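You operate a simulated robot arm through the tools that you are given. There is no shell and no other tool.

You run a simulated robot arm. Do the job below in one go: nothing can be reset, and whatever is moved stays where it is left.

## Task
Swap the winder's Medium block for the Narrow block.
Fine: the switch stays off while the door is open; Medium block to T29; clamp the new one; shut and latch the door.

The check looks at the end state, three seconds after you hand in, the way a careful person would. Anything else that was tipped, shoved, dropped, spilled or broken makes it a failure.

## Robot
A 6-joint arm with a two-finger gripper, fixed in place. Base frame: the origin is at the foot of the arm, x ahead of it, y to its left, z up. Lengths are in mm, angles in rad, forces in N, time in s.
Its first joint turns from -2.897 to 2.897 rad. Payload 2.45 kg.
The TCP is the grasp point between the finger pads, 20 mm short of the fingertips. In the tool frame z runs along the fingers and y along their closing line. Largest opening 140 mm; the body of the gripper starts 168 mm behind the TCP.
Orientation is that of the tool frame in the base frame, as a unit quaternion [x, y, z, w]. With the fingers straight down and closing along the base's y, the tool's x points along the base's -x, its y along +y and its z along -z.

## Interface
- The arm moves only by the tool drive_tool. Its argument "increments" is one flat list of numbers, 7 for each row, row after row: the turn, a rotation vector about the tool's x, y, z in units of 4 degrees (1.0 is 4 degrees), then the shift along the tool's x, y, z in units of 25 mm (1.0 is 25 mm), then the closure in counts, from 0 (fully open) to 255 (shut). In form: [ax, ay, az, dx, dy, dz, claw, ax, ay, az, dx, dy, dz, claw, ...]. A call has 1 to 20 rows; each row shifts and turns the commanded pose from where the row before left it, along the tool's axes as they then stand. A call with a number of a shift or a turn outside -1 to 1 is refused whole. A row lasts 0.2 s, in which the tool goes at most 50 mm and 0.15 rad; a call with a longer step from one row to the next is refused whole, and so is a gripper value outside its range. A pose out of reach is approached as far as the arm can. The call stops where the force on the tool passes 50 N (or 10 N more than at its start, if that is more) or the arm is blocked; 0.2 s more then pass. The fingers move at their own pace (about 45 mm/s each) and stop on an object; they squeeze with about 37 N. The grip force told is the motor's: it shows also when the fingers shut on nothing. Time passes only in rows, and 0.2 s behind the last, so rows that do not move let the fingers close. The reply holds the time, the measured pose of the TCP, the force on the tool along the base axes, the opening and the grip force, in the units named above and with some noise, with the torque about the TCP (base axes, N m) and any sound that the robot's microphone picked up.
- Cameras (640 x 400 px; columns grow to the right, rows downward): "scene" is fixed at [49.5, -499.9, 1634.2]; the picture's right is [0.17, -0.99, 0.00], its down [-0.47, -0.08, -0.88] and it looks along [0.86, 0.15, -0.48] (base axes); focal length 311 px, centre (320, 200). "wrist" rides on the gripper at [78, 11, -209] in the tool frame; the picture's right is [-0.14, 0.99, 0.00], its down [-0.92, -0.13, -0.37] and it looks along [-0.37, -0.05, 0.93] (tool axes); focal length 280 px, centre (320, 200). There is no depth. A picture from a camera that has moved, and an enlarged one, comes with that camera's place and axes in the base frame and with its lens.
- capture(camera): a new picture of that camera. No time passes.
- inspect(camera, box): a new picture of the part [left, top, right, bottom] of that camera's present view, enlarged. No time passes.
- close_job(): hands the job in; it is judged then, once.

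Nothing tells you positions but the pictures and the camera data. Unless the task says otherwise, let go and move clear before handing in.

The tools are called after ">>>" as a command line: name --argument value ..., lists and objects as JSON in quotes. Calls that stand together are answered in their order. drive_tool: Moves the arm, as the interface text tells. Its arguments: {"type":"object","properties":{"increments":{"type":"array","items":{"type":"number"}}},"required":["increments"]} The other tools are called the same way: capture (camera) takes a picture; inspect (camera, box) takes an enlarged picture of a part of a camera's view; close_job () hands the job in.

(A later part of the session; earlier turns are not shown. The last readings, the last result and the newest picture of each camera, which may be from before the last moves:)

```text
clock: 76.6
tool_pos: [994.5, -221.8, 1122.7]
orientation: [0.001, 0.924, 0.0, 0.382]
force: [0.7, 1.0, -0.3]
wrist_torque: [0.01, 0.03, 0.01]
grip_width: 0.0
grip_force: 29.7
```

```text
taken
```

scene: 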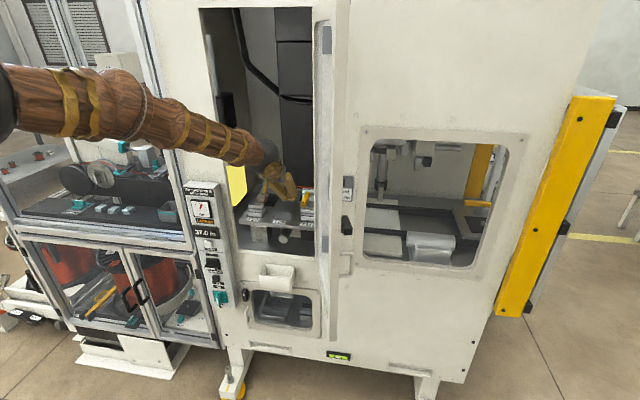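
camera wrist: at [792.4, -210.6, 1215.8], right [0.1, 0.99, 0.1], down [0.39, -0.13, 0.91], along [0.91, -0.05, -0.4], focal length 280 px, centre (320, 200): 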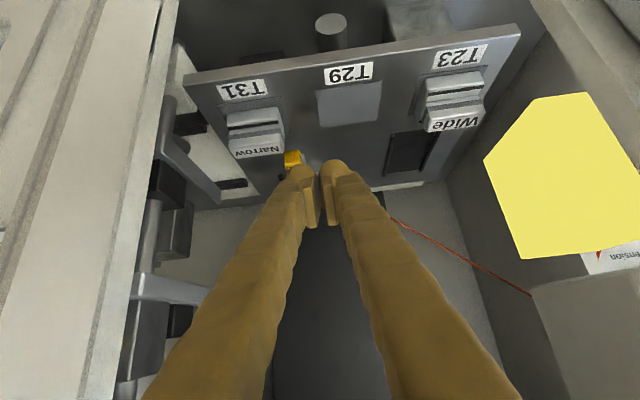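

The tool is level at 45° over the front of the deck. I'll move forward to hover just left of the clamp handle, then check.

>>> drive_tool --increments '[0, 0, 0, -0.253, 0, 0.928, 255, 0, 0, 0, -0.253, 0, 0.928, 255, 0, 0, 0, -0.253, 0, 0.928, 255, 0, 0, 0, -0.253, 0, 0.928, 255, 0, 0, 0, 0, 0, 0, 255, 0, 0, 0, 0, 0, 0, 255]'

>>> capture --camera "wrist"

>>> inspect --camera "wrist" --box '[210, 80, 410, 220]'

>>> inspect --camera "scene" --box '[250, 165, 330, 215]'

```text
clock: 78.0
tool_pos: [1079.5, -221.7, 1075.2]
orientation: [0.0, 0.924, 0.0, 0.381]
force: [0.3, 0.8, -0.2]
wrist_torque: [0.02, -0.02, 0.03]
grip_width: 0.1
grip_force: 29.8
```

```text
taken
camera wrist: at [876.0, -210.4, 1168.1], right [0.1, 0.99, 0.1], down [0.39, -0.13, 0.91], along [0.91, -0.05, -0.4], focal length 280 px, centre (320, 200)
```

wrist: 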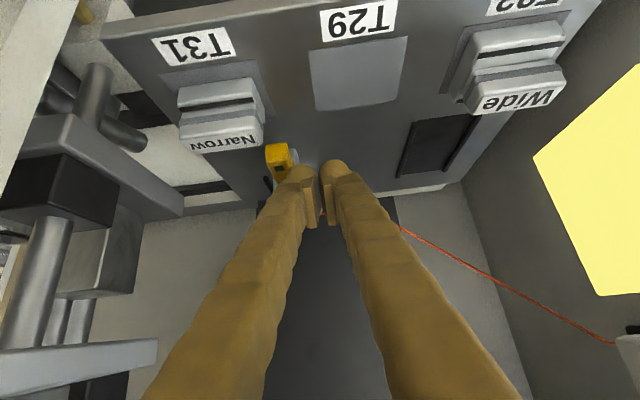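

```text
2.86 times, centred on (310, 150) of wrist
camera zoom: at [876.0, -210.4, 1168.1], right [0.1, 0.99, 0.1], down [0.39, -0.13, 0.91], along [0.91, -0.05, -0.4], focal length 801 px, centre (349, 343)
```

zoom: 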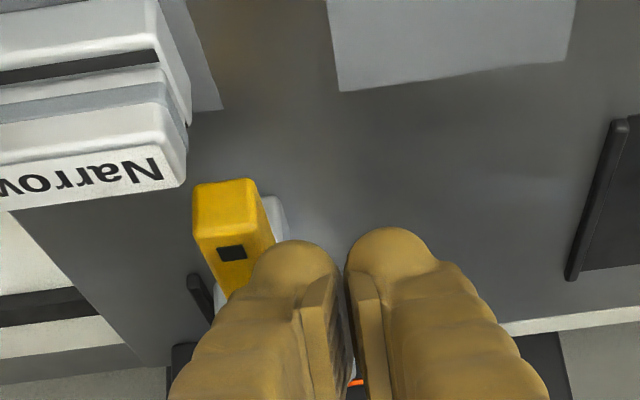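

```text
8.00 times, centred on (290, 190) of scene
camera zoom: at [49.5, -499.9, 1634.2], right [0.17, -0.99, 0.0], down [-0.47, -0.08, -0.88], along [0.86, 0.15, -0.48], focal length 2489 px, centre (560, 280)
```

zoom: 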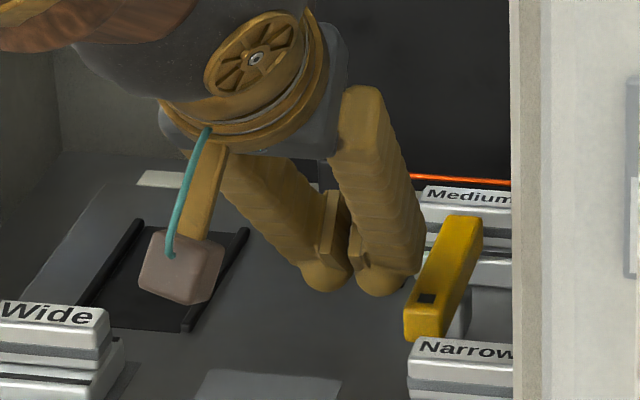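

The padded fingers are fatter than their nominal size, so I'll shift a little to the left before lowering beside the handle.

>>> drive_tool --increments '[0, 0, 0, 0, 0.6, 0, 255, 0, 0, 0, 0, 0, 0, 255, 0, 0, 0, 0.34, 0, 0.28, 255, 0, 0, 0, 0.34, 0, 0.28, 255, 0, 0, 0, 0, 0, 0, 255, 0, 0, 0, 0, 0, 0, 255]'

>>> inspect --camera "wrist" --box '[210, 80, 410, 220]'

>>> inspect --camera "scene" --box '[250, 165, 330, 215]'

```text
clock: 79.4
tool_pos: [1075.5, -205.6, 1053.7]
orientation: [0.0, 0.925, 0.0, 0.38]
force: [0.1, 0.3, -0.6]
wrist_torque: [-0.01, -0.01, 0.0]
grip_width: 0.2
grip_force: 29.5
```

```text
2.86 times, centred on (310, 150) of wrist
camera zoom: at [873.6, -194.9, 1146.0], right [0.1, 0.99, 0.1], down [0.39, -0.13, 0.91], along [0.91, -0.05, -0.4], focal length 801 px, centre (349, 343)
```

zoom: 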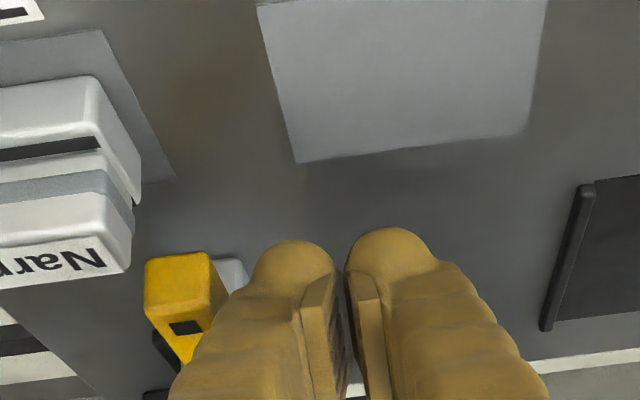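

```text
8.00 times, centred on (290, 190) of scene
camera zoom: at [49.5, -499.9, 1634.2], right [0.17, -0.99, 0.0], down [-0.47, -0.08, -0.88], along [0.86, 0.15, -0.48], focal length 2489 px, centre (560, 280)
```

zoom: 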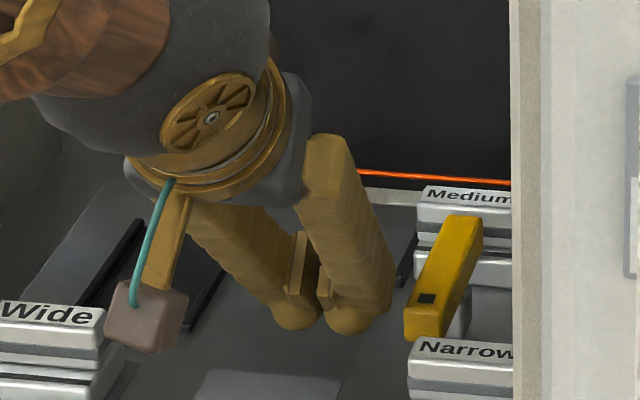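

The fingertips are down beside the handle with a small gap. I'll push gently towards -y in small steps and watch the force.

>>> drive_tool --increments '[0, 0, 0, 0, -0.15, 0, 255, 0, 0, 0, 0, -0.15, 0, 255, 0, 0, 0, 0, -0.15, 0, 255, 0, 0, 0, 0, -0.15, 0, 255, 0, 0, 0, 0, -0.15, 0, 255, 0, 0, 0, 0, -0.15, 0, 255, 0, 0, 0, 0, -0.15, 0, 255]'

>>> inspect --camera "wrist" --box '[210, 80, 410, 220]'

>>> inspect --camera "scene" --box '[250, 165, 330, 215]'

```text
clock: 80.7
tool_pos: [1075.3, -220.7, 1053.1]
orientation: [-0.003, 0.925, 0.003, 0.38]
force: [-1.8, 12.3, 1.5]
wrist_torque: [0.09, 0.04, -0.07]
grip_width: 0.0
grip_force: 28.7
stopped in row 6: the force on the tool passed its limit at 56 N (the readings are from after the stop); the commanded pose is now the measured one
```

```text
2.86 times, centred on (310, 150) of wrist
camera zoom: at [873.8, -210.2, 1146.5], right [0.09, 0.99, 0.1], down [0.4, -0.13, 0.91], along [0.91, -0.04, -0.4], focal length 801 px, centre (349, 343)
```

zoom: 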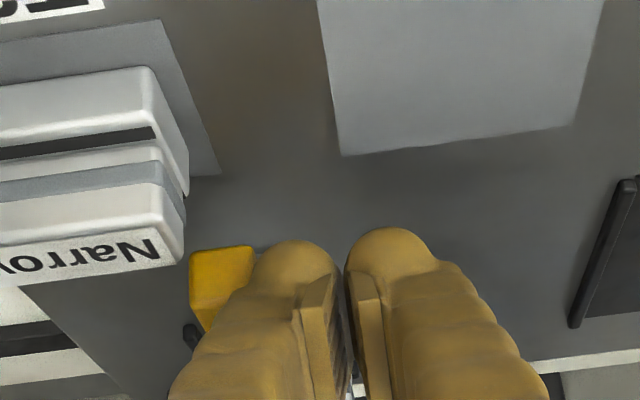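

```text
8.00 times, centred on (290, 190) of scene
camera zoom: at [49.5, -499.9, 1634.2], right [0.17, -0.99, 0.0], down [-0.47, -0.08, -0.88], along [0.86, 0.15, -0.48], focal length 2489 px, centre (560, 280)
```

zoom: 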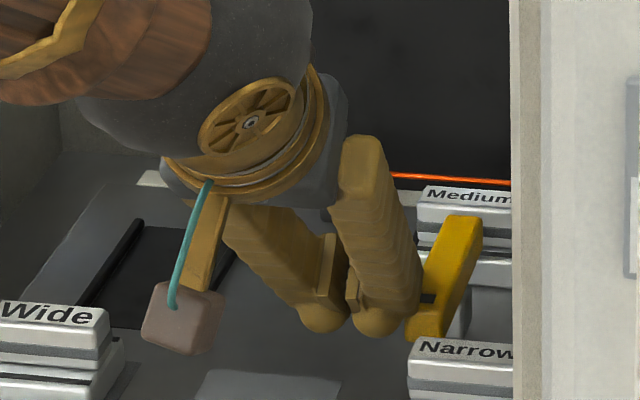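

The handle did not give in that direction at 56 N, so I'll stop pushing that way. I'll back off, open the fingers to about 60 mm and straddle the handle, so I can feel which way it moves.

>>> drive_tool --increments '[0, 0, 0, 0, 0.4, 0, 255, 0, 0, 0, -0.566, 0, -0.566, 146, 0, 0, 0, -0.566, 0, -0.566, 146, 0, 0, 0, 0, -0.6, 0, 146, 0, 0, 0, 0, -0.6, 0, 146, 0, 0, 0, 0, -0.58, 0, 146, 0, 0, 0, 0, 0, 0, 146, 0, 0, 0, 0, 0, 0, 146]'

>>> capture --camera "wrist"

>>> inspect --camera "wrist" --box '[210, 80, 410, 220]'

>>> inspect --camera "scene" --box '[250, 165, 330, 215]'

```text
clock: 82.5
tool_pos: [1075.2, -254.9, 1092.1]
orientation: [-0.002, 0.925, 0.003, 0.381]
force: [0.3, 0.0, -0.2]
wrist_torque: [0.01, -0.02, -0.01]
grip_width: 59.9
grip_force: 0.1
```

```text
taken
camera wrist: at [874.0, -245.2, 1186.1], right [0.09, 0.99, 0.1], down [0.4, -0.13, 0.91], along [0.91, -0.04, -0.4], focal length 280 px, centre (320, 200)
```

wrist: 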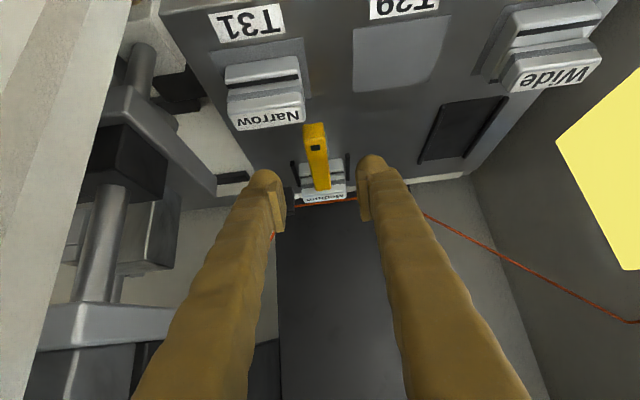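

```text
2.86 times, centred on (310, 150) of wrist
camera zoom: at [874.0, -245.2, 1186.1], right [0.09, 0.99, 0.1], down [0.4, -0.13, 0.91], along [0.91, -0.04, -0.4], focal length 801 px, centre (349, 343)
```

zoom: 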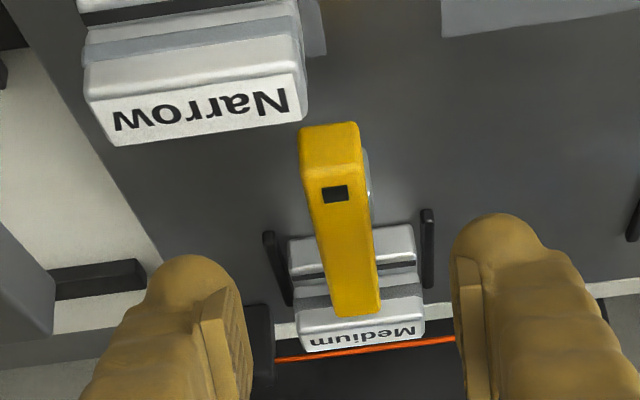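

```text
8.00 times, centred on (290, 190) of scene
camera zoom: at [49.5, -499.9, 1634.2], right [0.17, -0.99, 0.0], down [-0.47, -0.08, -0.88], along [0.86, 0.15, -0.48], focal length 2489 px, centre (560, 280)
```

zoom: 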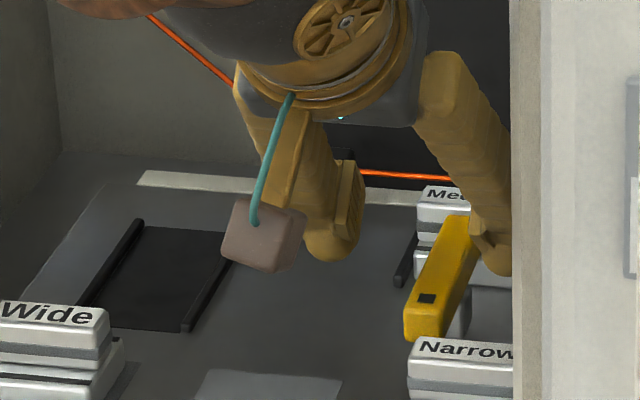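

The fingers straddle the handle nicely. I'll lower them around it and close on it.

>>> drive_tool --increments '[0, 0, 0, 0.387, 0, 0.48, 146, 0, 0, 0, 0.387, 0, 0.48, 146, 0, 0, 0, 0.387, 0, 0.48, 146, 0, 0, 0, 0, 0, 0, 146]'

>>> capture --camera "wrist"

>>> inspect --camera "wrist" --box '[210, 80, 410, 220]'

>>> inspect --camera "scene" --box '[250, 165, 330, 215]'

```text
clock: 83.5
tool_pos: [1080.3, -254.7, 1046.8]
orientation: [-0.002, 0.925, 0.002, 0.38]
force: [1.0, 0.2, 0.5]
wrist_torque: [0.02, 0.03, 0.0]
grip_width: 59.6
grip_force: 0.0
```

```text
taken
camera wrist: at [878.7, -245.1, 1140.1], right [0.09, 0.99, 0.1], down [0.4, -0.13, 0.91], along [0.91, -0.04, -0.4], focal length 280 px, centre (320, 200)
```

wrist: 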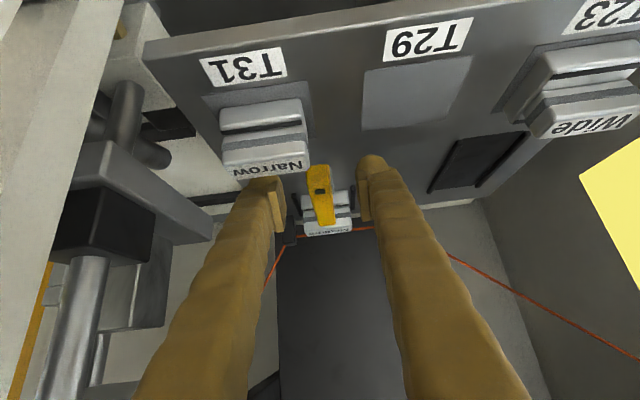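

```text
2.86 times, centred on (310, 150) of wrist
camera zoom: at [878.7, -245.1, 1140.1], right [0.09, 0.99, 0.1], down [0.4, -0.13, 0.91], along [0.91, -0.04, -0.4], focal length 801 px, centre (349, 343)
```

zoom: 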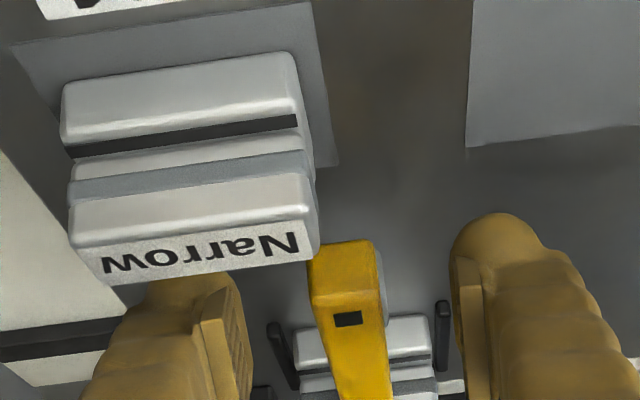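

```text
8.00 times, centred on (290, 190) of scene
camera zoom: at [49.5, -499.9, 1634.2], right [0.17, -0.99, 0.0], down [-0.47, -0.08, -0.88], along [0.86, 0.15, -0.48], focal length 2489 px, centre (560, 280)
```

zoom: 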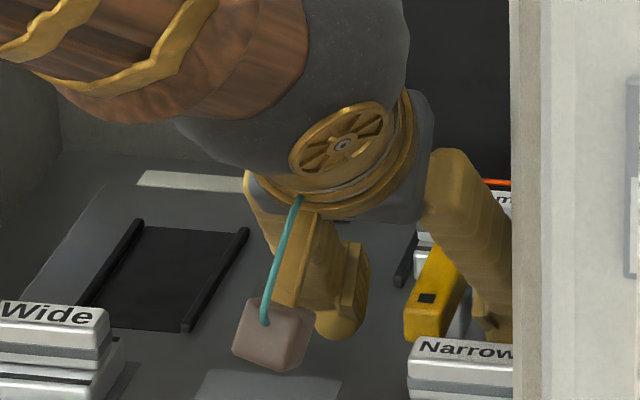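

Narrow hasn't been touched and no force shows. I'll close on the handle.

>>> drive_tool --increments '[0, 0, 0, 0, 0, 0, 255, 0, 0, 0, 0, 0, 0, 255, 0, 0, 0, 0, 0, 0, 255, 0, 0, 0, 0, 0, 0, 255, 0, 0, 0, 0, 0, 0, 255]'

>>> inspect --camera "wrist" --box '[210, 100, 410, 240]'

```text
clock: 84.7
tool_pos: [1081.9, -255.0, 1046.8]
orientation: [-0.003, 0.925, 0.003, 0.38]
force: [1.2, 0.7, -0.4]
wrist_torque: [0.07, 0.01, -0.06]
grip_width: 18.8
grip_force: 44.1
```

```text
2.86 times, centred on (310, 170) of wrist
camera zoom: at [878.7, -245.1, 1140.2], right [0.09, 0.99, 0.1], down [0.4, -0.13, 0.91], along [0.91, -0.04, -0.4], focal length 801 px, centre (349, 286)
```

zoom: 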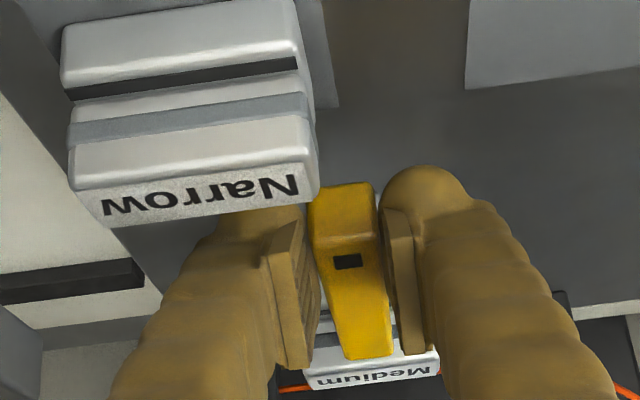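

The handle is held at 18.8 mm. I'll try lifting it a few millimetres first and read the force.

>>> drive_tool --increments '[0, 0, 0, -0.057, 0, -0.057, 255, 0, 0, 0, -0.057, 0, -0.057, 255, 0, 0, 0, -0.057, 0, -0.057, 255]'

```text
clock: 85.5
tool_pos: [1080.5, -253.5, 1050.9]
orientation: [-0.001, 0.926, 0.002, 0.378]
force: [-3.8, -0.6, -41.2]
wrist_torque: [-0.01, 0.18, -0.02]
grip_width: 19.7
grip_force: 44.6
```

Lifting meets about 41 N, so it doesn't want to go up. I'll come back down and try pressing it slightly downward.

>>> drive_tool --increments '[0, 0, 0, 0.057, 0, 0.057, 255, 0, 0, 0, 0.057, 0, 0.057, 255, 0, 0, 0, 0.057, 0, 0.057, 255]'

>>> drive_tool --increments '[0, 0, 0, 0.057, 0, 0.057, 255, 0, 0, 0, 0.057, 0, 0.057, 255, 0, 0, 0, 0.057, 0, 0.057, 255]'

>>> inspect --camera "wrist" --box '[210, 100, 410, 240]'

```text
clock: 86.2
tool_pos: [1080.5, -255.2, 1049.8]
orientation: [-0.003, 0.924, 0.003, 0.382]
force: [-41.4, 9.2, 5.9]
wrist_torque: [0.19, 0.69, 0.06]
grip_width: 18.9
grip_force: 43.7
```

```text
clock: 87.0
tool_pos: [1081.6, -255.5, 1044.7]
orientation: [-0.002, 0.924, 0.001, 0.382]
force: [13.8, 16.2, 39.1]
wrist_torque: [0.22, -0.4, 0.08]
grip_width: 19.7
grip_force: 44.5
```

```text
2.86 times, centred on (310, 170) of wrist
camera zoom: at [879.6, -245.1, 1136.4], right [0.09, 0.99, 0.1], down [0.39, -0.13, 0.91], along [0.92, -0.05, -0.4], focal length 801 px, centre (349, 286)
```

zoom: 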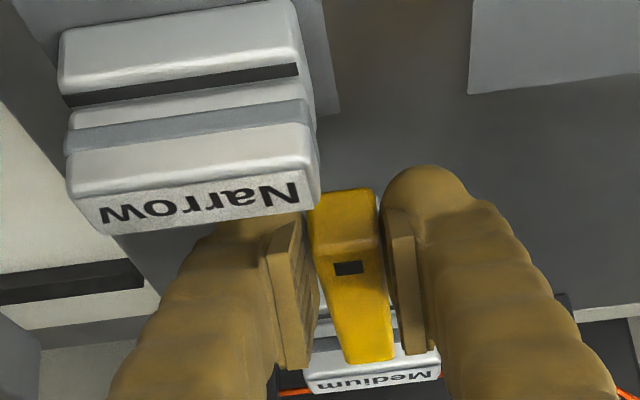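

Pressing down also resists, at about 39 N. I'll return to neutral and try moving the handle sideways towards +y.

>>> drive_tool --increments '[0, 0, 0, -0.057, 0, -0.057, 255, 0, 0, 0, -0.057, 0, -0.057, 255, 0, 0, 0, 0, 0, 0, 255]'

>>> drive_tool --increments '[0, 0, 0, 0, 0.1, 0, 255, 0, 0, 0, 0, 0.1, 0, 255, 0, 0, 0, 0, 0.1, 0, 255]'

>>> inspect --camera "wrist" --box '[210, 100, 410, 240]'

```text
clock: 87.8
tool_pos: [1081.4, -256.7, 1042.0]
orientation: [-0.003, 0.925, 0.003, 0.38]
force: [39.8, 14.1, 8.7]
wrist_torque: [0.1, -0.52, -0.01]
grip_width: 18.9
grip_force: 43.8
```

```text
clock: 88.7
tool_pos: [1079.4, -250.5, 1041.5]
orientation: [-0.002, 0.925, 0.002, 0.38]
force: [9.6, -29.3, -6.2]
wrist_torque: [0.45, 0.57, -1.26]
grip_width: 20.4
grip_force: 45.2
```

```text
2.86 times, centred on (310, 170) of wrist
camera zoom: at [878.4, -240.3, 1136.9], right [0.09, 0.99, 0.1], down [0.4, -0.13, 0.91], along [0.91, -0.05, -0.41], focal length 801 px, centre (349, 286)
```

zoom: 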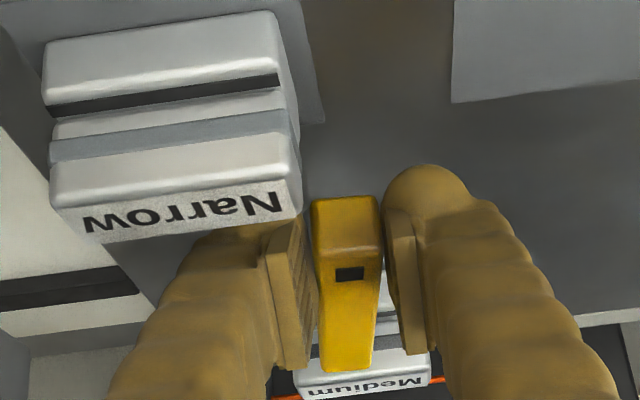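

That works: the handle moved 6 mm towards +y and the arm visibly turned, so the clamp swings with its handle to the left. I'll open the fingers slightly and use the right finger to push the handle on round.

>>> drive_tool --increments '[0, 0, 0, -0.06, 0, -0.06, 182, 0, 0, 0, -0.06, 0, -0.06, 182, 0, 0, 0, 0, 0, 0, 182, 0, 0, 0, 0, 0.16, 0, 182, 0, 0, 0, 0, 0.16, 0, 182, 0, 0, 0, 0, 0.16, 0, 182, 0, 0, 0, 0, 0.16, 0, 182, 0, 0, 0, 0, 0.16, 0, 182, 0, 0, 0, 0, 0.16, 0, 182]'

>>> capture --camera "wrist"

>>> inspect --camera "wrist" --box '[210, 100, 410, 240]'

```text
clock: 90.7
tool_pos: [1081.8, -224.2, 1049.0]
orientation: [-0.002, 0.925, 0.001, 0.381]
force: [-0.2, -0.8, 1.4]
wrist_torque: [-0.02, -0.01, -0.04]
grip_width: 40.5
grip_force: 0.6
```

```text
taken
camera wrist: at [879.1, -214.2, 1142.4], right [0.09, 0.99, 0.1], down [0.4, -0.13, 0.91], along [0.91, -0.05, -0.4], focal length 280 px, centre (320, 200)
```

wrist: 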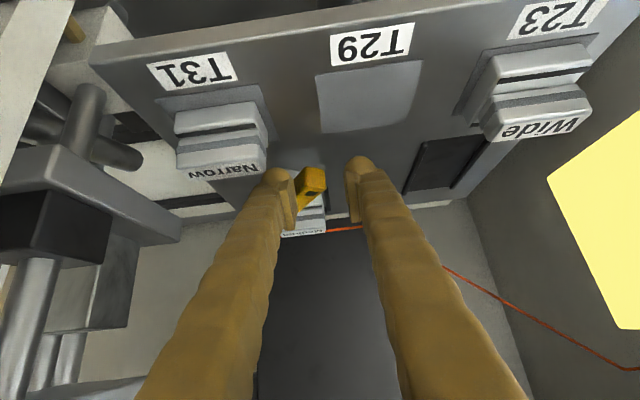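

```text
2.86 times, centred on (310, 170) of wrist
camera zoom: at [879.1, -214.2, 1142.4], right [0.09, 0.99, 0.1], down [0.4, -0.13, 0.91], along [0.91, -0.05, -0.4], focal length 801 px, centre (349, 286)
```

zoom: 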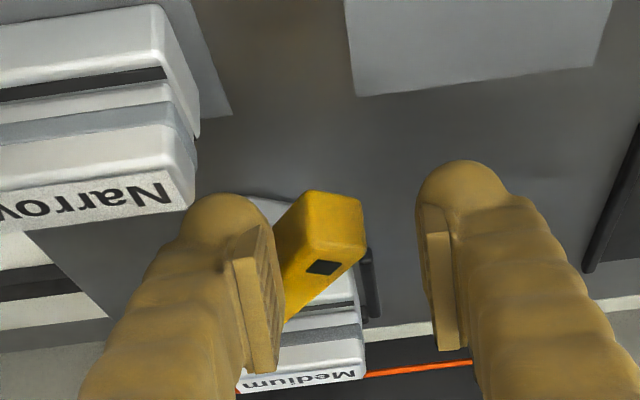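

The arm is swinging freely with almost no force. I'll keep pushing towards +y.

>>> drive_tool --increments '[0, 0, 0, 0, 0.16, 0, 182, 0, 0, 0, 0, 0.16, 0, 182, 0, 0, 0, 0, 0.16, 0, 182, 0, 0, 0, 0, 0.16, 0, 182, 0, 0, 0, 0, 0.16, 0, 182, 0, 0, 0, 0, 0.16, 0, 182, 0, 0, 0, 0, 0.16, 0, 182]'

>>> capture --camera "wrist"

>>> inspect --camera "wrist" --box '[210, 100, 410, 240]'

```text
clock: 92.2
tool_pos: [1080.6, -196.2, 1048.9]
orientation: [-0.002, 0.925, 0.003, 0.38]
force: [0.0, 0.2, 1.3]
wrist_torque: [0.0, -0.01, -0.02]
grip_width: 40.4
grip_force: 0.2
```

```text
taken
camera wrist: at [878.7, -186.1, 1142.2], right [0.09, 0.99, 0.1], down [0.4, -0.13, 0.91], along [0.91, -0.05, -0.4], focal length 280 px, centre (320, 200)
```

wrist: 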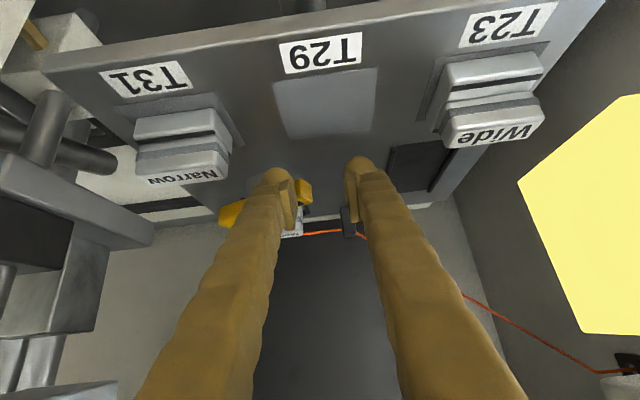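

```text
2.86 times, centred on (310, 170) of wrist
camera zoom: at [878.7, -186.1, 1142.2], right [0.09, 0.99, 0.1], down [0.4, -0.13, 0.91], along [0.91, -0.05, -0.4], focal length 801 px, centre (349, 286)
```

zoom: 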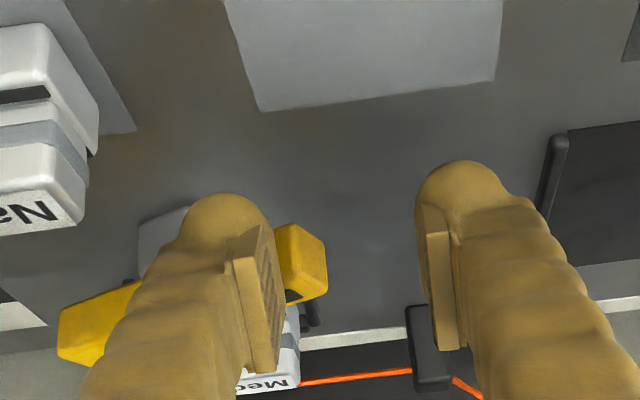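

The arm is now at about 65°. I'll push forward a little to bring it round to roughly 90°, clear of the block.

>>> drive_tool --increments '[0, 0, 0, -0.085, 0.12, 0.085, 182, 0, 0, 0, -0.085, 0.12, 0.085, 182, 0, 0, 0, -0.085, 0, 0.085, 182, 0, 0, 0, -0.085, 0, 0.085, 182, 0, 0, 0, -0.085, 0, 0.085, 182, 0, 0, 0, -0.085, 0, 0.085, 182]'

>>> inspect --camera "wrist" --box '[210, 100, 410, 240]'

>>> inspect --camera "scene" --box '[250, 165, 330, 215]'

```text
clock: 93.7
tool_pos: [1098.1, -189.4, 1049.6]
orientation: [-0.002, 0.925, 0.002, 0.38]
force: [-38.1, 1.0, 14.0]
wrist_torque: [-0.31, 0.1, -1.17]
grip_width: 40.2
grip_force: 0.2
```

```text
2.86 times, centred on (310, 170) of wrist
camera zoom: at [895.4, -180.0, 1143.2], right [0.09, 0.99, 0.1], down [0.4, -0.13, 0.91], along [0.91, -0.05, -0.4], focal length 801 px, centre (349, 286)
```

zoom: 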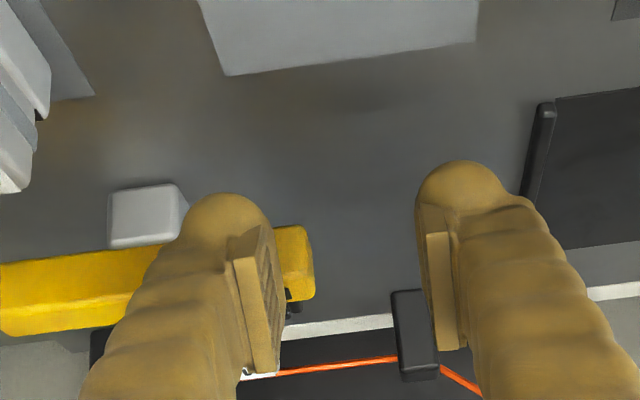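

```text
8.00 times, centred on (290, 190) of scene
camera zoom: at [49.5, -499.9, 1634.2], right [0.17, -0.99, 0.0], down [-0.47, -0.08, -0.88], along [0.86, 0.15, -0.48], focal length 2489 px, centre (560, 280)
```

zoom: 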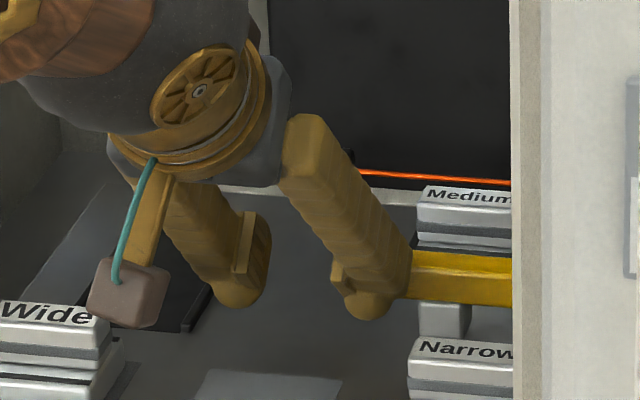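

The clamp arm is at about 90° and against its stop. I'll back off, rise and check the freed Medium block.

>>> drive_tool --increments '[0, 0, 0, 0.424, 0.1, -0.424, 182, 0, 0, 0, -0.85, 0, -0.85, 182, 0, 0, 0, -0.85, 0, -0.85, 182, 0, 0, 0, 0, 0, -1, 182, 0, 0, 0, 0, 0, -1, 182, 0, 0, 0, 0, 0, 0, 130, 0, 0, 0, 0, 0, 0, 130]'

>>> capture --camera "wrist"

>>> inspect --camera "wrist" --box '[200, 100, 340, 220]'

>>> inspect --camera "scene" --box '[250, 165, 330, 215]'

```text
clock: 95.2
tool_pos: [1049.4, -188.4, 1145.3]
orientation: [-0.002, 0.924, 0.002, 0.381]
force: [0.4, -0.1, 0.0]
wrist_torque: [0.01, -0.04, 0.0]
grip_width: 68.6
grip_force: 0.2
```

```text
taken
camera wrist: at [846.1, -177.7, 1237.9], right [0.09, 0.99, 0.1], down [0.4, -0.13, 0.91], along [0.91, -0.04, -0.4], focal length 280 px, centre (320, 200)
```

wrist: 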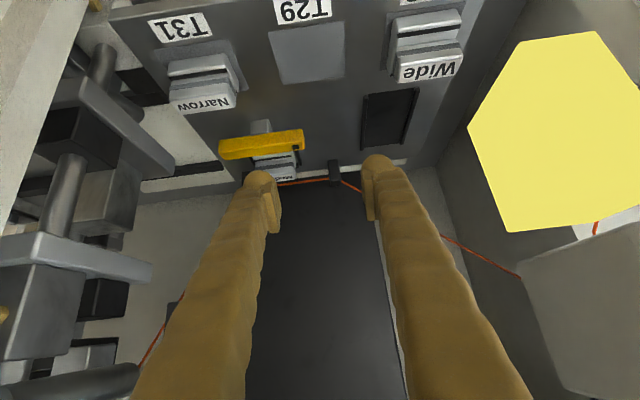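

```text
3.33 times, centred on (270, 160) of wrist
camera zoom: at [846.1, -177.7, 1237.9], right [0.09, 0.99, 0.1], down [0.4, -0.13, 0.91], along [0.91, -0.04, -0.4], focal length 935 px, centre (487, 333)
```

zoom: 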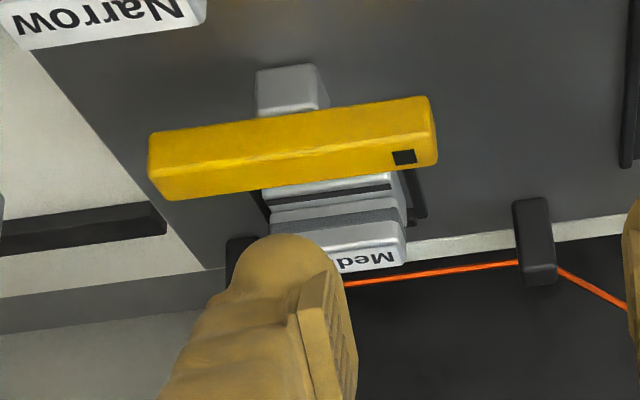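

```text
8.00 times, centred on (290, 190) of scene
camera zoom: at [49.5, -499.9, 1634.2], right [0.17, -0.99, 0.0], down [-0.47, -0.08, -0.88], along [0.86, 0.15, -0.48], focal length 2489 px, centre (560, 280)
```

zoom: 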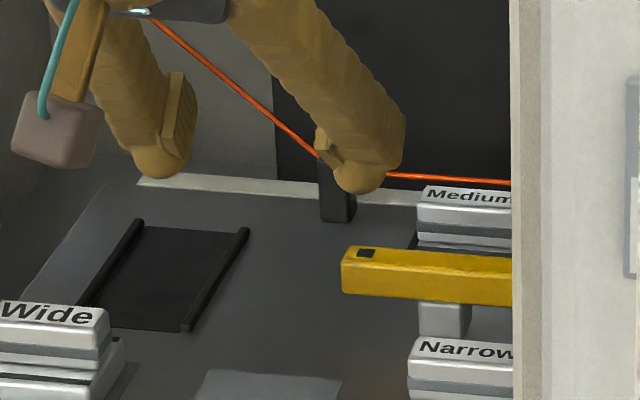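

The clamp is fully open and Medium is free. I'll set the fingers to about 72 mm and hover behind and above Medium, lined up with it.

>>> drive_tool --increments '[0, 0, 0, -0.207, -0.656, 0.706, 124, 0, 0, 0, -0.207, -0.656, 0.706, 124, 0, 0, 0, -0.207, -0.656, 0.706, 124, 0, 0, 0, -0.207, -0.656, 0.706, 124, 0, 0, 0, 0, 0, 0, 124, 0, 0, 0, 0, 0, 0, 124]'

>>> capture --camera "wrist"

>>> inspect --camera "wrist" --box '[220, 110, 420, 250]'

>>> capture --camera "scene"

```text
clock: 96.7
tool_pos: [1111.2, -252.1, 1111.1]
orientation: [-0.002, 0.925, 0.001, 0.38]
force: [0.4, 0.3, 0.3]
wrist_torque: [0.0, 0.03, 0.02]
grip_width: 72.1
grip_force: 0.0
```

```text
taken
camera wrist: at [910.5, -243.2, 1203.0], right [0.09, 0.99, 0.1], down [0.4, -0.13, 0.91], along [0.91, -0.05, -0.4], focal length 280 px, centre (320, 200)
```

wrist: 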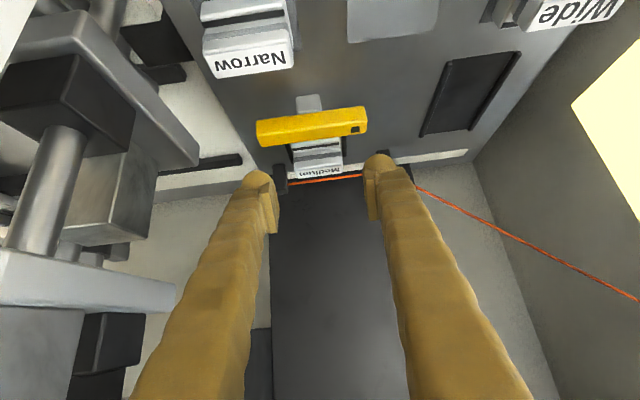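

```text
2.86 times, centred on (320, 180) of wrist
camera zoom: at [910.5, -243.2, 1203.0], right [0.09, 0.99, 0.1], down [0.4, -0.13, 0.91], along [0.91, -0.05, -0.4], focal length 801 px, centre (320, 257)
```

zoom: 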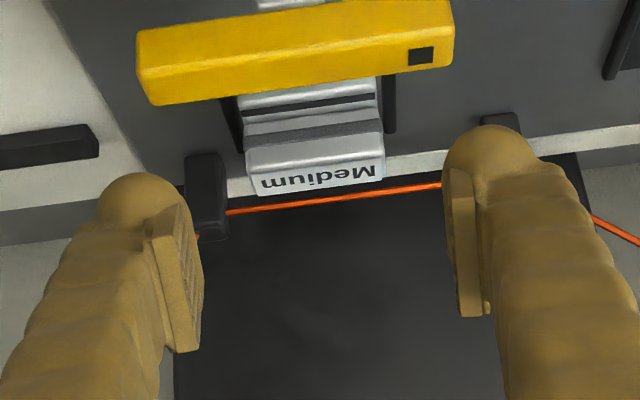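

```text
taken
```

scene: 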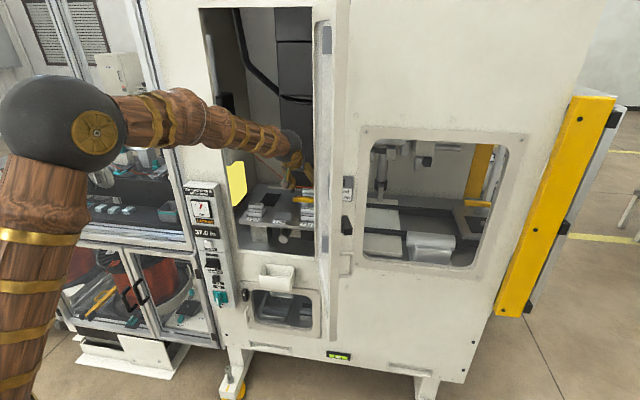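

The fingers are lined up with Medium to within about a millimetre. I'll go down along the tool axis most of the way and check.

>>> drive_tool --increments '[0, 0, 0, -0.014, 0, 0.81, 124, 0, 0, 0, -0.014, 0, 0.81, 124, 0, 0, 0, -0.014, 0, 0.81, 124, 0, 0, 0, -0.014, -0.02, 0.6, 124, 0, 0, 0, 0, 0, 0, 124, 0, 0, 0, 0, 0, 0, 124]'

>>> capture --camera "wrist"

>>> inspect --camera "wrist" --box '[220, 110, 420, 250]'

>>> inspect --camera "scene" --box '[270, 155, 330, 205]'

```text
clock: 98.0
tool_pos: [1166.3, -253.9, 1057.2]
orientation: [-0.002, 0.925, 0.002, 0.38]
force: [-0.4, 0.6, 0.2]
wrist_torque: [0.03, 0.01, -0.02]
grip_width: 71.8
grip_force: 0.1
```

```text
taken
camera wrist: at [965.6, -242.8, 1150.3], right [0.09, 0.99, 0.1], down [0.4, -0.13, 0.91], along [0.91, -0.04, -0.4], focal length 280 px, centre (320, 200)
```

wrist: 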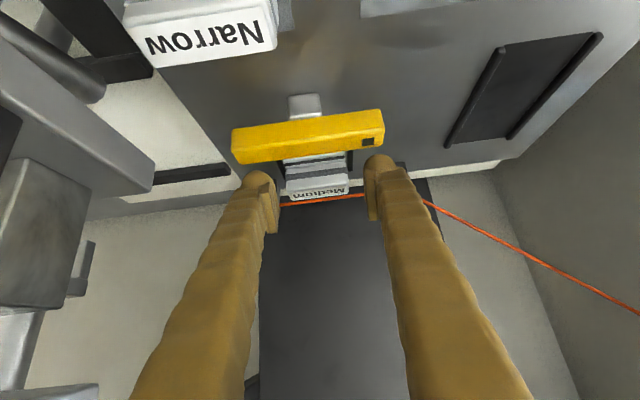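

```text
2.86 times, centred on (320, 180) of wrist
camera zoom: at [965.6, -242.8, 1150.3], right [0.09, 0.99, 0.1], down [0.4, -0.13, 0.91], along [0.91, -0.04, -0.4], focal length 801 px, centre (320, 257)
```

zoom: 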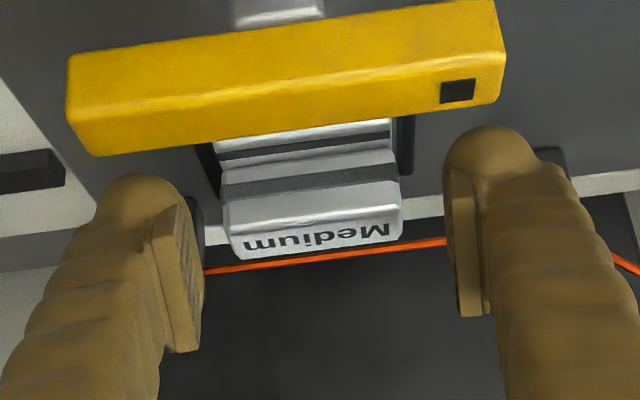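

```text
8.00 times, centred on (300, 180) of scene
camera zoom: at [49.5, -499.9, 1634.2], right [0.17, -0.99, 0.0], down [-0.47, -0.08, -0.88], along [0.86, 0.15, -0.48], focal length 2489 px, centre (480, 360)
```

zoom: 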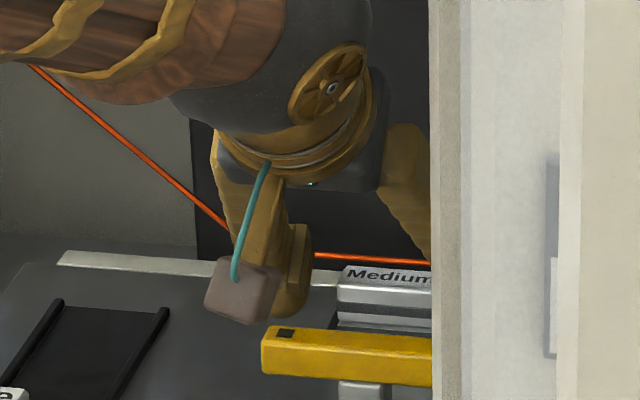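

Medium is nearly centred between the fingers, about 1.5 mm off. I'll make the last small move onto its head and close.

>>> drive_tool --increments '[0, 0, 0, -0.138, -0.064, 0.478, 124, 0, 0, 0, -0.138, 0, 0.478, 124, 0, 0, 0, 0, 0, 0, 124, 0, 0, 0, 0, 0, 0, 124]'

>>> capture --camera "wrist"

>>> inspect --camera "wrist" --box '[220, 110, 420, 250]'

>>> inspect --camera "scene" --box '[270, 155, 330, 205]'

```text
clock: 99.0
tool_pos: [1189.4, -255.0, 1044.7]
orientation: [-0.002, 0.925, 0.002, 0.38]
force: [0.0, -0.2, 0.8]
wrist_torque: [0.04, -0.02, -0.01]
grip_width: 71.7
grip_force: 0.1
```

```text
taken
camera wrist: at [986.9, -244.3, 1138.3], right [0.09, 0.99, 0.1], down [0.4, -0.13, 0.91], along [0.91, -0.04, -0.4], focal length 280 px, centre (320, 200)
```

wrist: 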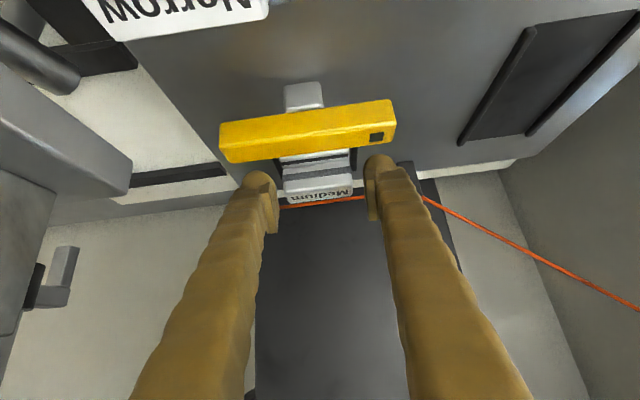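

```text
2.86 times, centred on (320, 180) of wrist
camera zoom: at [986.9, -244.3, 1138.3], right [0.09, 0.99, 0.1], down [0.4, -0.13, 0.91], along [0.91, -0.04, -0.4], focal length 801 px, centre (320, 257)
```

zoom: 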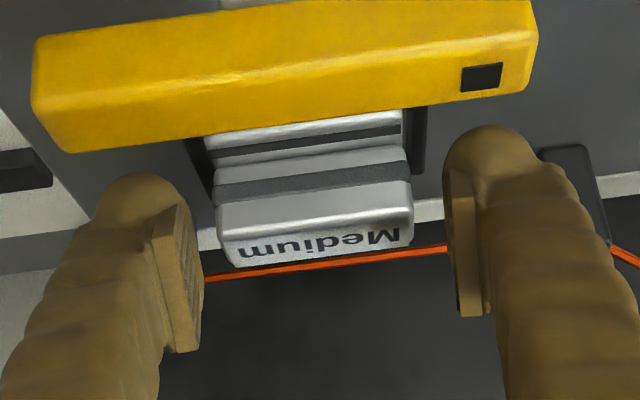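

```text
8.00 times, centred on (300, 180) of scene
camera zoom: at [49.5, -499.9, 1634.2], right [0.17, -0.99, 0.0], down [-0.47, -0.08, -0.88], along [0.86, 0.15, -0.48], focal length 2489 px, centre (480, 360)
```

zoom: 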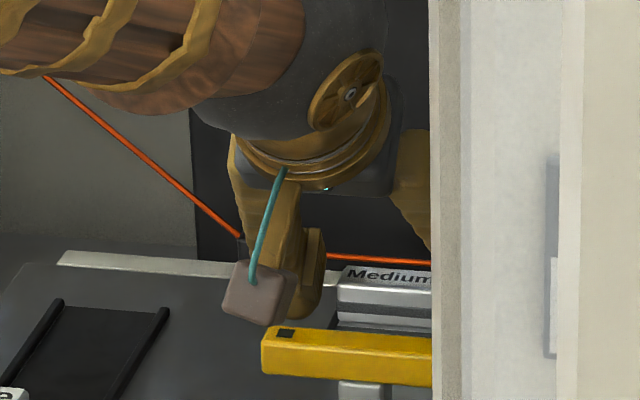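

The pads span Medium's head. I'll close the fingers on it.

>>> drive_tool --increments '[0, 0, 0, 0, 0, 0, 255, 0, 0, 0, 0, 0, 0, 255, 0, 0, 0, 0, 0, 0, 255, 0, 0, 0, 0, 0, 0, 255]'

>>> inspect --camera "wrist" --box '[220, 110, 420, 250]'

```text
clock: 100.0
tool_pos: [1188.5, -253.2, 1046.0]
orientation: [-0.002, 0.925, 0.002, 0.381]
force: [1.0, 0.0, 0.5]
wrist_torque: [0.03, -0.01, -0.06]
grip_width: 54.8
grip_force: 37.6
```

```text
2.86 times, centred on (320, 180) of wrist
camera zoom: at [986.8, -244.4, 1138.3], right [0.09, 0.99, 0.1], down [0.4, -0.13, 0.91], along [0.91, -0.04, -0.4], focal length 801 px, centre (320, 257)
```

zoom: 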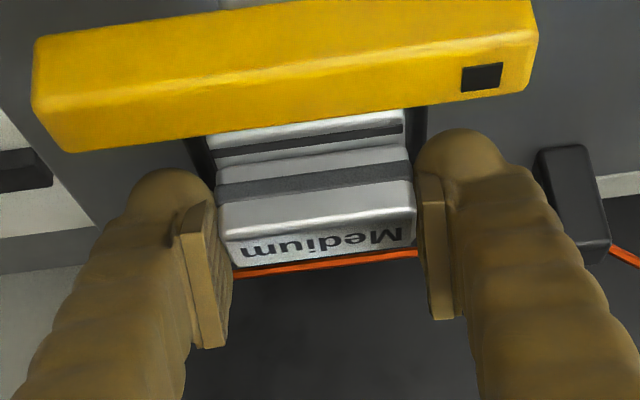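

Medium is held at 54.8 mm and the wire is about 20 mm behind its plinth. I'll lift straight up 40 mm.

>>> drive_tool --increments '[0, 0, 0, -0.141, 0, -0.142, 255, 0, 0, 0, -0.281, 0, -0.284, 255, 0, 0, 0, -0.281, 0, -0.284, 255, 0, 0, 0, -0.281, 0, -0.284, 255, 0, 0, 0, -0.141, 0, -0.142, 255, 0, 0, 0, 0, 0, 0, 255]'

>>> capture --camera "wrist"

>>> inspect --camera "wrist" --box '[220, 110, 420, 250]'

>>> inspect --camera "scene" --box '[250, 155, 330, 205]'

```text
clock: 101.5
tool_pos: [1189.1, -254.5, 1085.1]
orientation: [-0.003, 0.925, 0.003, 0.381]
force: [0.5, -0.3, 0.1]
wrist_torque: [-0.01, 0.05, -0.02]
grip_width: 0.0
grip_force: 29.3
```

```text
taken
camera wrist: at [986.9, -244.8, 1177.9], right [0.09, 0.99, 0.1], down [0.4, -0.13, 0.91], along [0.91, -0.05, -0.4], focal length 280 px, centre (320, 200)
```

wrist: 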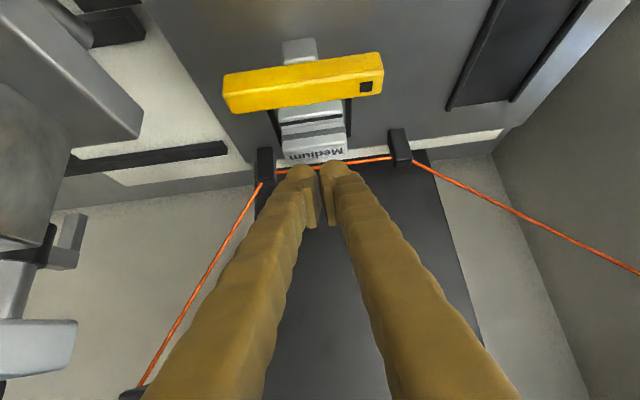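

```text
2.86 times, centred on (320, 180) of wrist
camera zoom: at [986.9, -244.8, 1177.9], right [0.09, 0.99, 0.1], down [0.4, -0.13, 0.91], along [0.91, -0.05, -0.4], focal length 801 px, centre (320, 257)
```

zoom: 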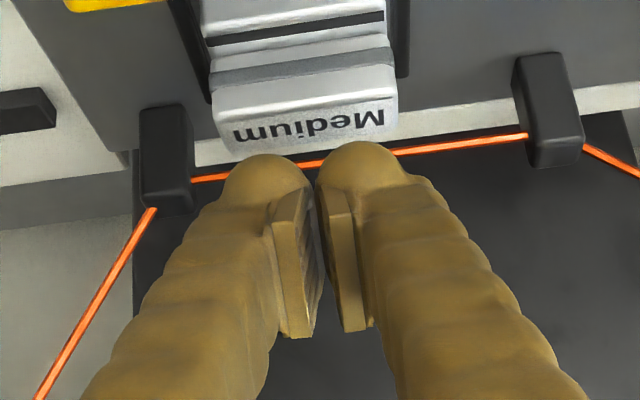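

```text
8.00 times, centred on (290, 180) of scene
camera zoom: at [49.5, -499.9, 1634.2], right [0.17, -0.99, 0.0], down [-0.47, -0.08, -0.88], along [0.86, 0.15, -0.48], focal length 2489 px, centre (560, 360)
```

zoom: 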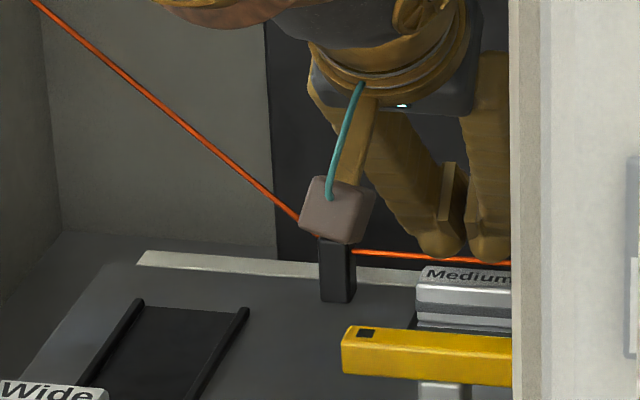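

Medium slipped out and stayed in its nest, because I gripped it too high and slightly too far forward. I'll open again, shift 5 mm further in, and go 10 mm deeper.

>>> drive_tool --increments '[0, 0, 0, 0, 0, 0, 138, 0, 0, 0, 0, 0, 0, 138, 0, 0, 0, 0, 0, 0, 138, 0, 0, 0, -0.139, -0.04, 0.138, 138, 0, 0, 0, 0.28, 0, 0.28, 138, 0, 0, 0, 0.28, 0, 0.28, 138, 0, 0, 0, 0.28, 0, 0.28, 138, 0, 0, 0, 0, 0, 0, 138, 0, 0, 0, 0, 0, 0, 138]'

>>> inspect --camera "wrist" --box '[220, 110, 420, 250]'

>>> inspect --camera "scene" --box '[270, 155, 330, 205]'

```text
clock: 103.5
tool_pos: [1193.7, -255.7, 1054.8]
orientation: [-0.002, 0.925, 0.002, 0.38]
force: [0.1, -0.6, -0.1]
wrist_torque: [-0.05, 0.0, 0.01]
grip_width: 64.3
grip_force: 0.2
```

```text
2.86 times, centred on (320, 180) of wrist
camera zoom: at [992.3, -245.5, 1147.7], right [0.09, 0.99, 0.1], down [0.4, -0.13, 0.91], along [0.91, -0.04, -0.4], focal length 801 px, centre (320, 257)
```

zoom: 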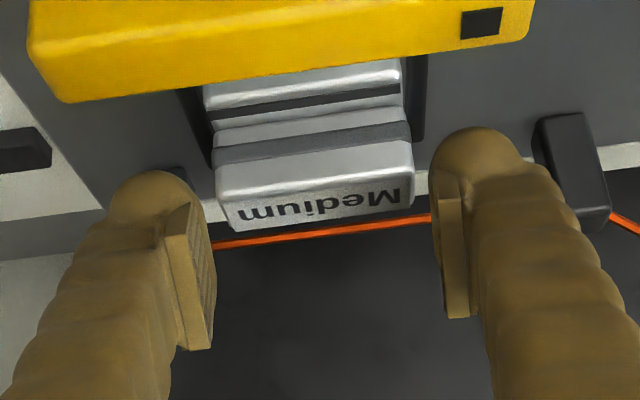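

```text
8.00 times, centred on (300, 180) of scene
camera zoom: at [49.5, -499.9, 1634.2], right [0.17, -0.99, 0.0], down [-0.47, -0.08, -0.88], along [0.86, 0.15, -0.48], focal length 2489 px, centre (480, 360)
```

zoom: 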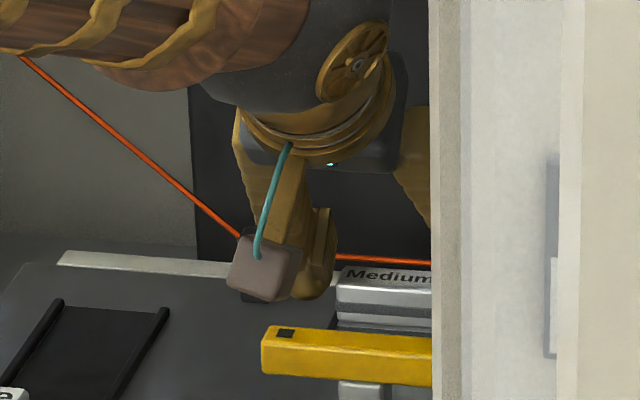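

The fingers are well placed around the head. I'll lower the last 19 mm in small steps, watching the force.

>>> drive_tool --increments '[0, 0, 0, 0.134, 0, 0.135, 138, 0, 0, 0, 0.134, 0, 0.135, 138, 0, 0, 0, 0.134, 0, 0.135, 138, 0, 0, 0, 0.134, 0, 0.135, 138, 0, 0, 0, 0, 0, 0, 138]'

>>> inspect --camera "wrist" --box '[220, 110, 420, 250]'

```text
clock: 104.7
tool_pos: [1194.2, -256.2, 1036.2]
orientation: [-0.002, 0.925, 0.002, 0.381]
force: [0.8, 0.5, -0.1]
wrist_torque: [-0.01, -0.01, 0.02]
grip_width: 64.5
grip_force: 0.1
```

```text
2.86 times, centred on (320, 180) of wrist
camera zoom: at [992.5, -245.6, 1128.3], right [0.09, 0.99, 0.1], down [0.4, -0.13, 0.91], along [0.91, -0.04, -0.4], focal length 801 px, centre (320, 257)
```

zoom: 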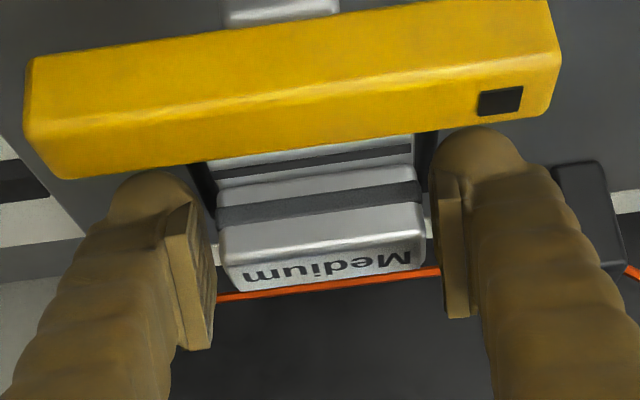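

There's no contact yet, so I'll go 3 mm lower and then close.

>>> drive_tool --increments '[0, 0, 0, 0.042, 0, 0.043, 138, 0, 0, 0, 0.042, 0, 0.043, 138, 0, 0, 0, 0, 0, 0, 138]'

>>> drive_tool --increments '[0, 0, 0, 0, 0, 0, 255, 0, 0, 0, 0, 0, 0, 255, 0, 0, 0, 0, 0, 0, 255, 0, 0, 0, 0, 0, 0, 255]'

>>> inspect --camera "wrist" --box '[220, 110, 420, 250]'

```text
clock: 105.5
tool_pos: [1194.5, -256.1, 1032.8]
orientation: [-0.003, 0.925, 0.003, 0.38]
force: [0.1, 0.4, -0.1]
wrist_torque: [0.02, 0.01, -0.04]
grip_width: 64.3
grip_force: 0.1
```

```text
clock: 106.5
tool_pos: [1194.3, -256.5, 1031.7]
orientation: [-0.003, 0.925, 0.002, 0.38]
force: [0.3, -2.6, 3.7]
wrist_torque: [-0.16, 0.01, 0.0]
grip_width: 55.6
grip_force: 37.2
```

```text
2.86 times, centred on (320, 180) of wrist
camera zoom: at [992.4, -245.7, 1125.6], right [0.09, 0.99, 0.1], down [0.4, -0.13, 0.91], along [0.91, -0.05, -0.4], focal length 801 px, centre (320, 257)
```

zoom: 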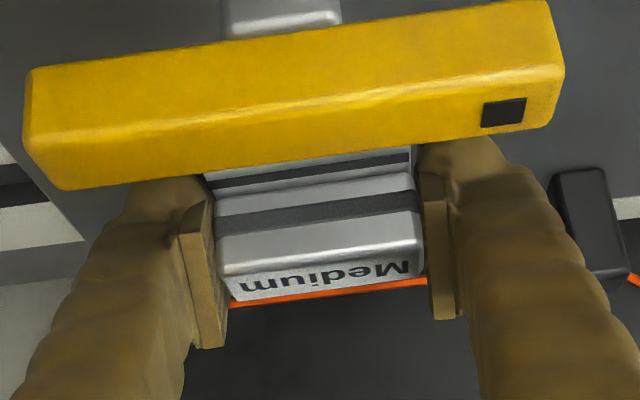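

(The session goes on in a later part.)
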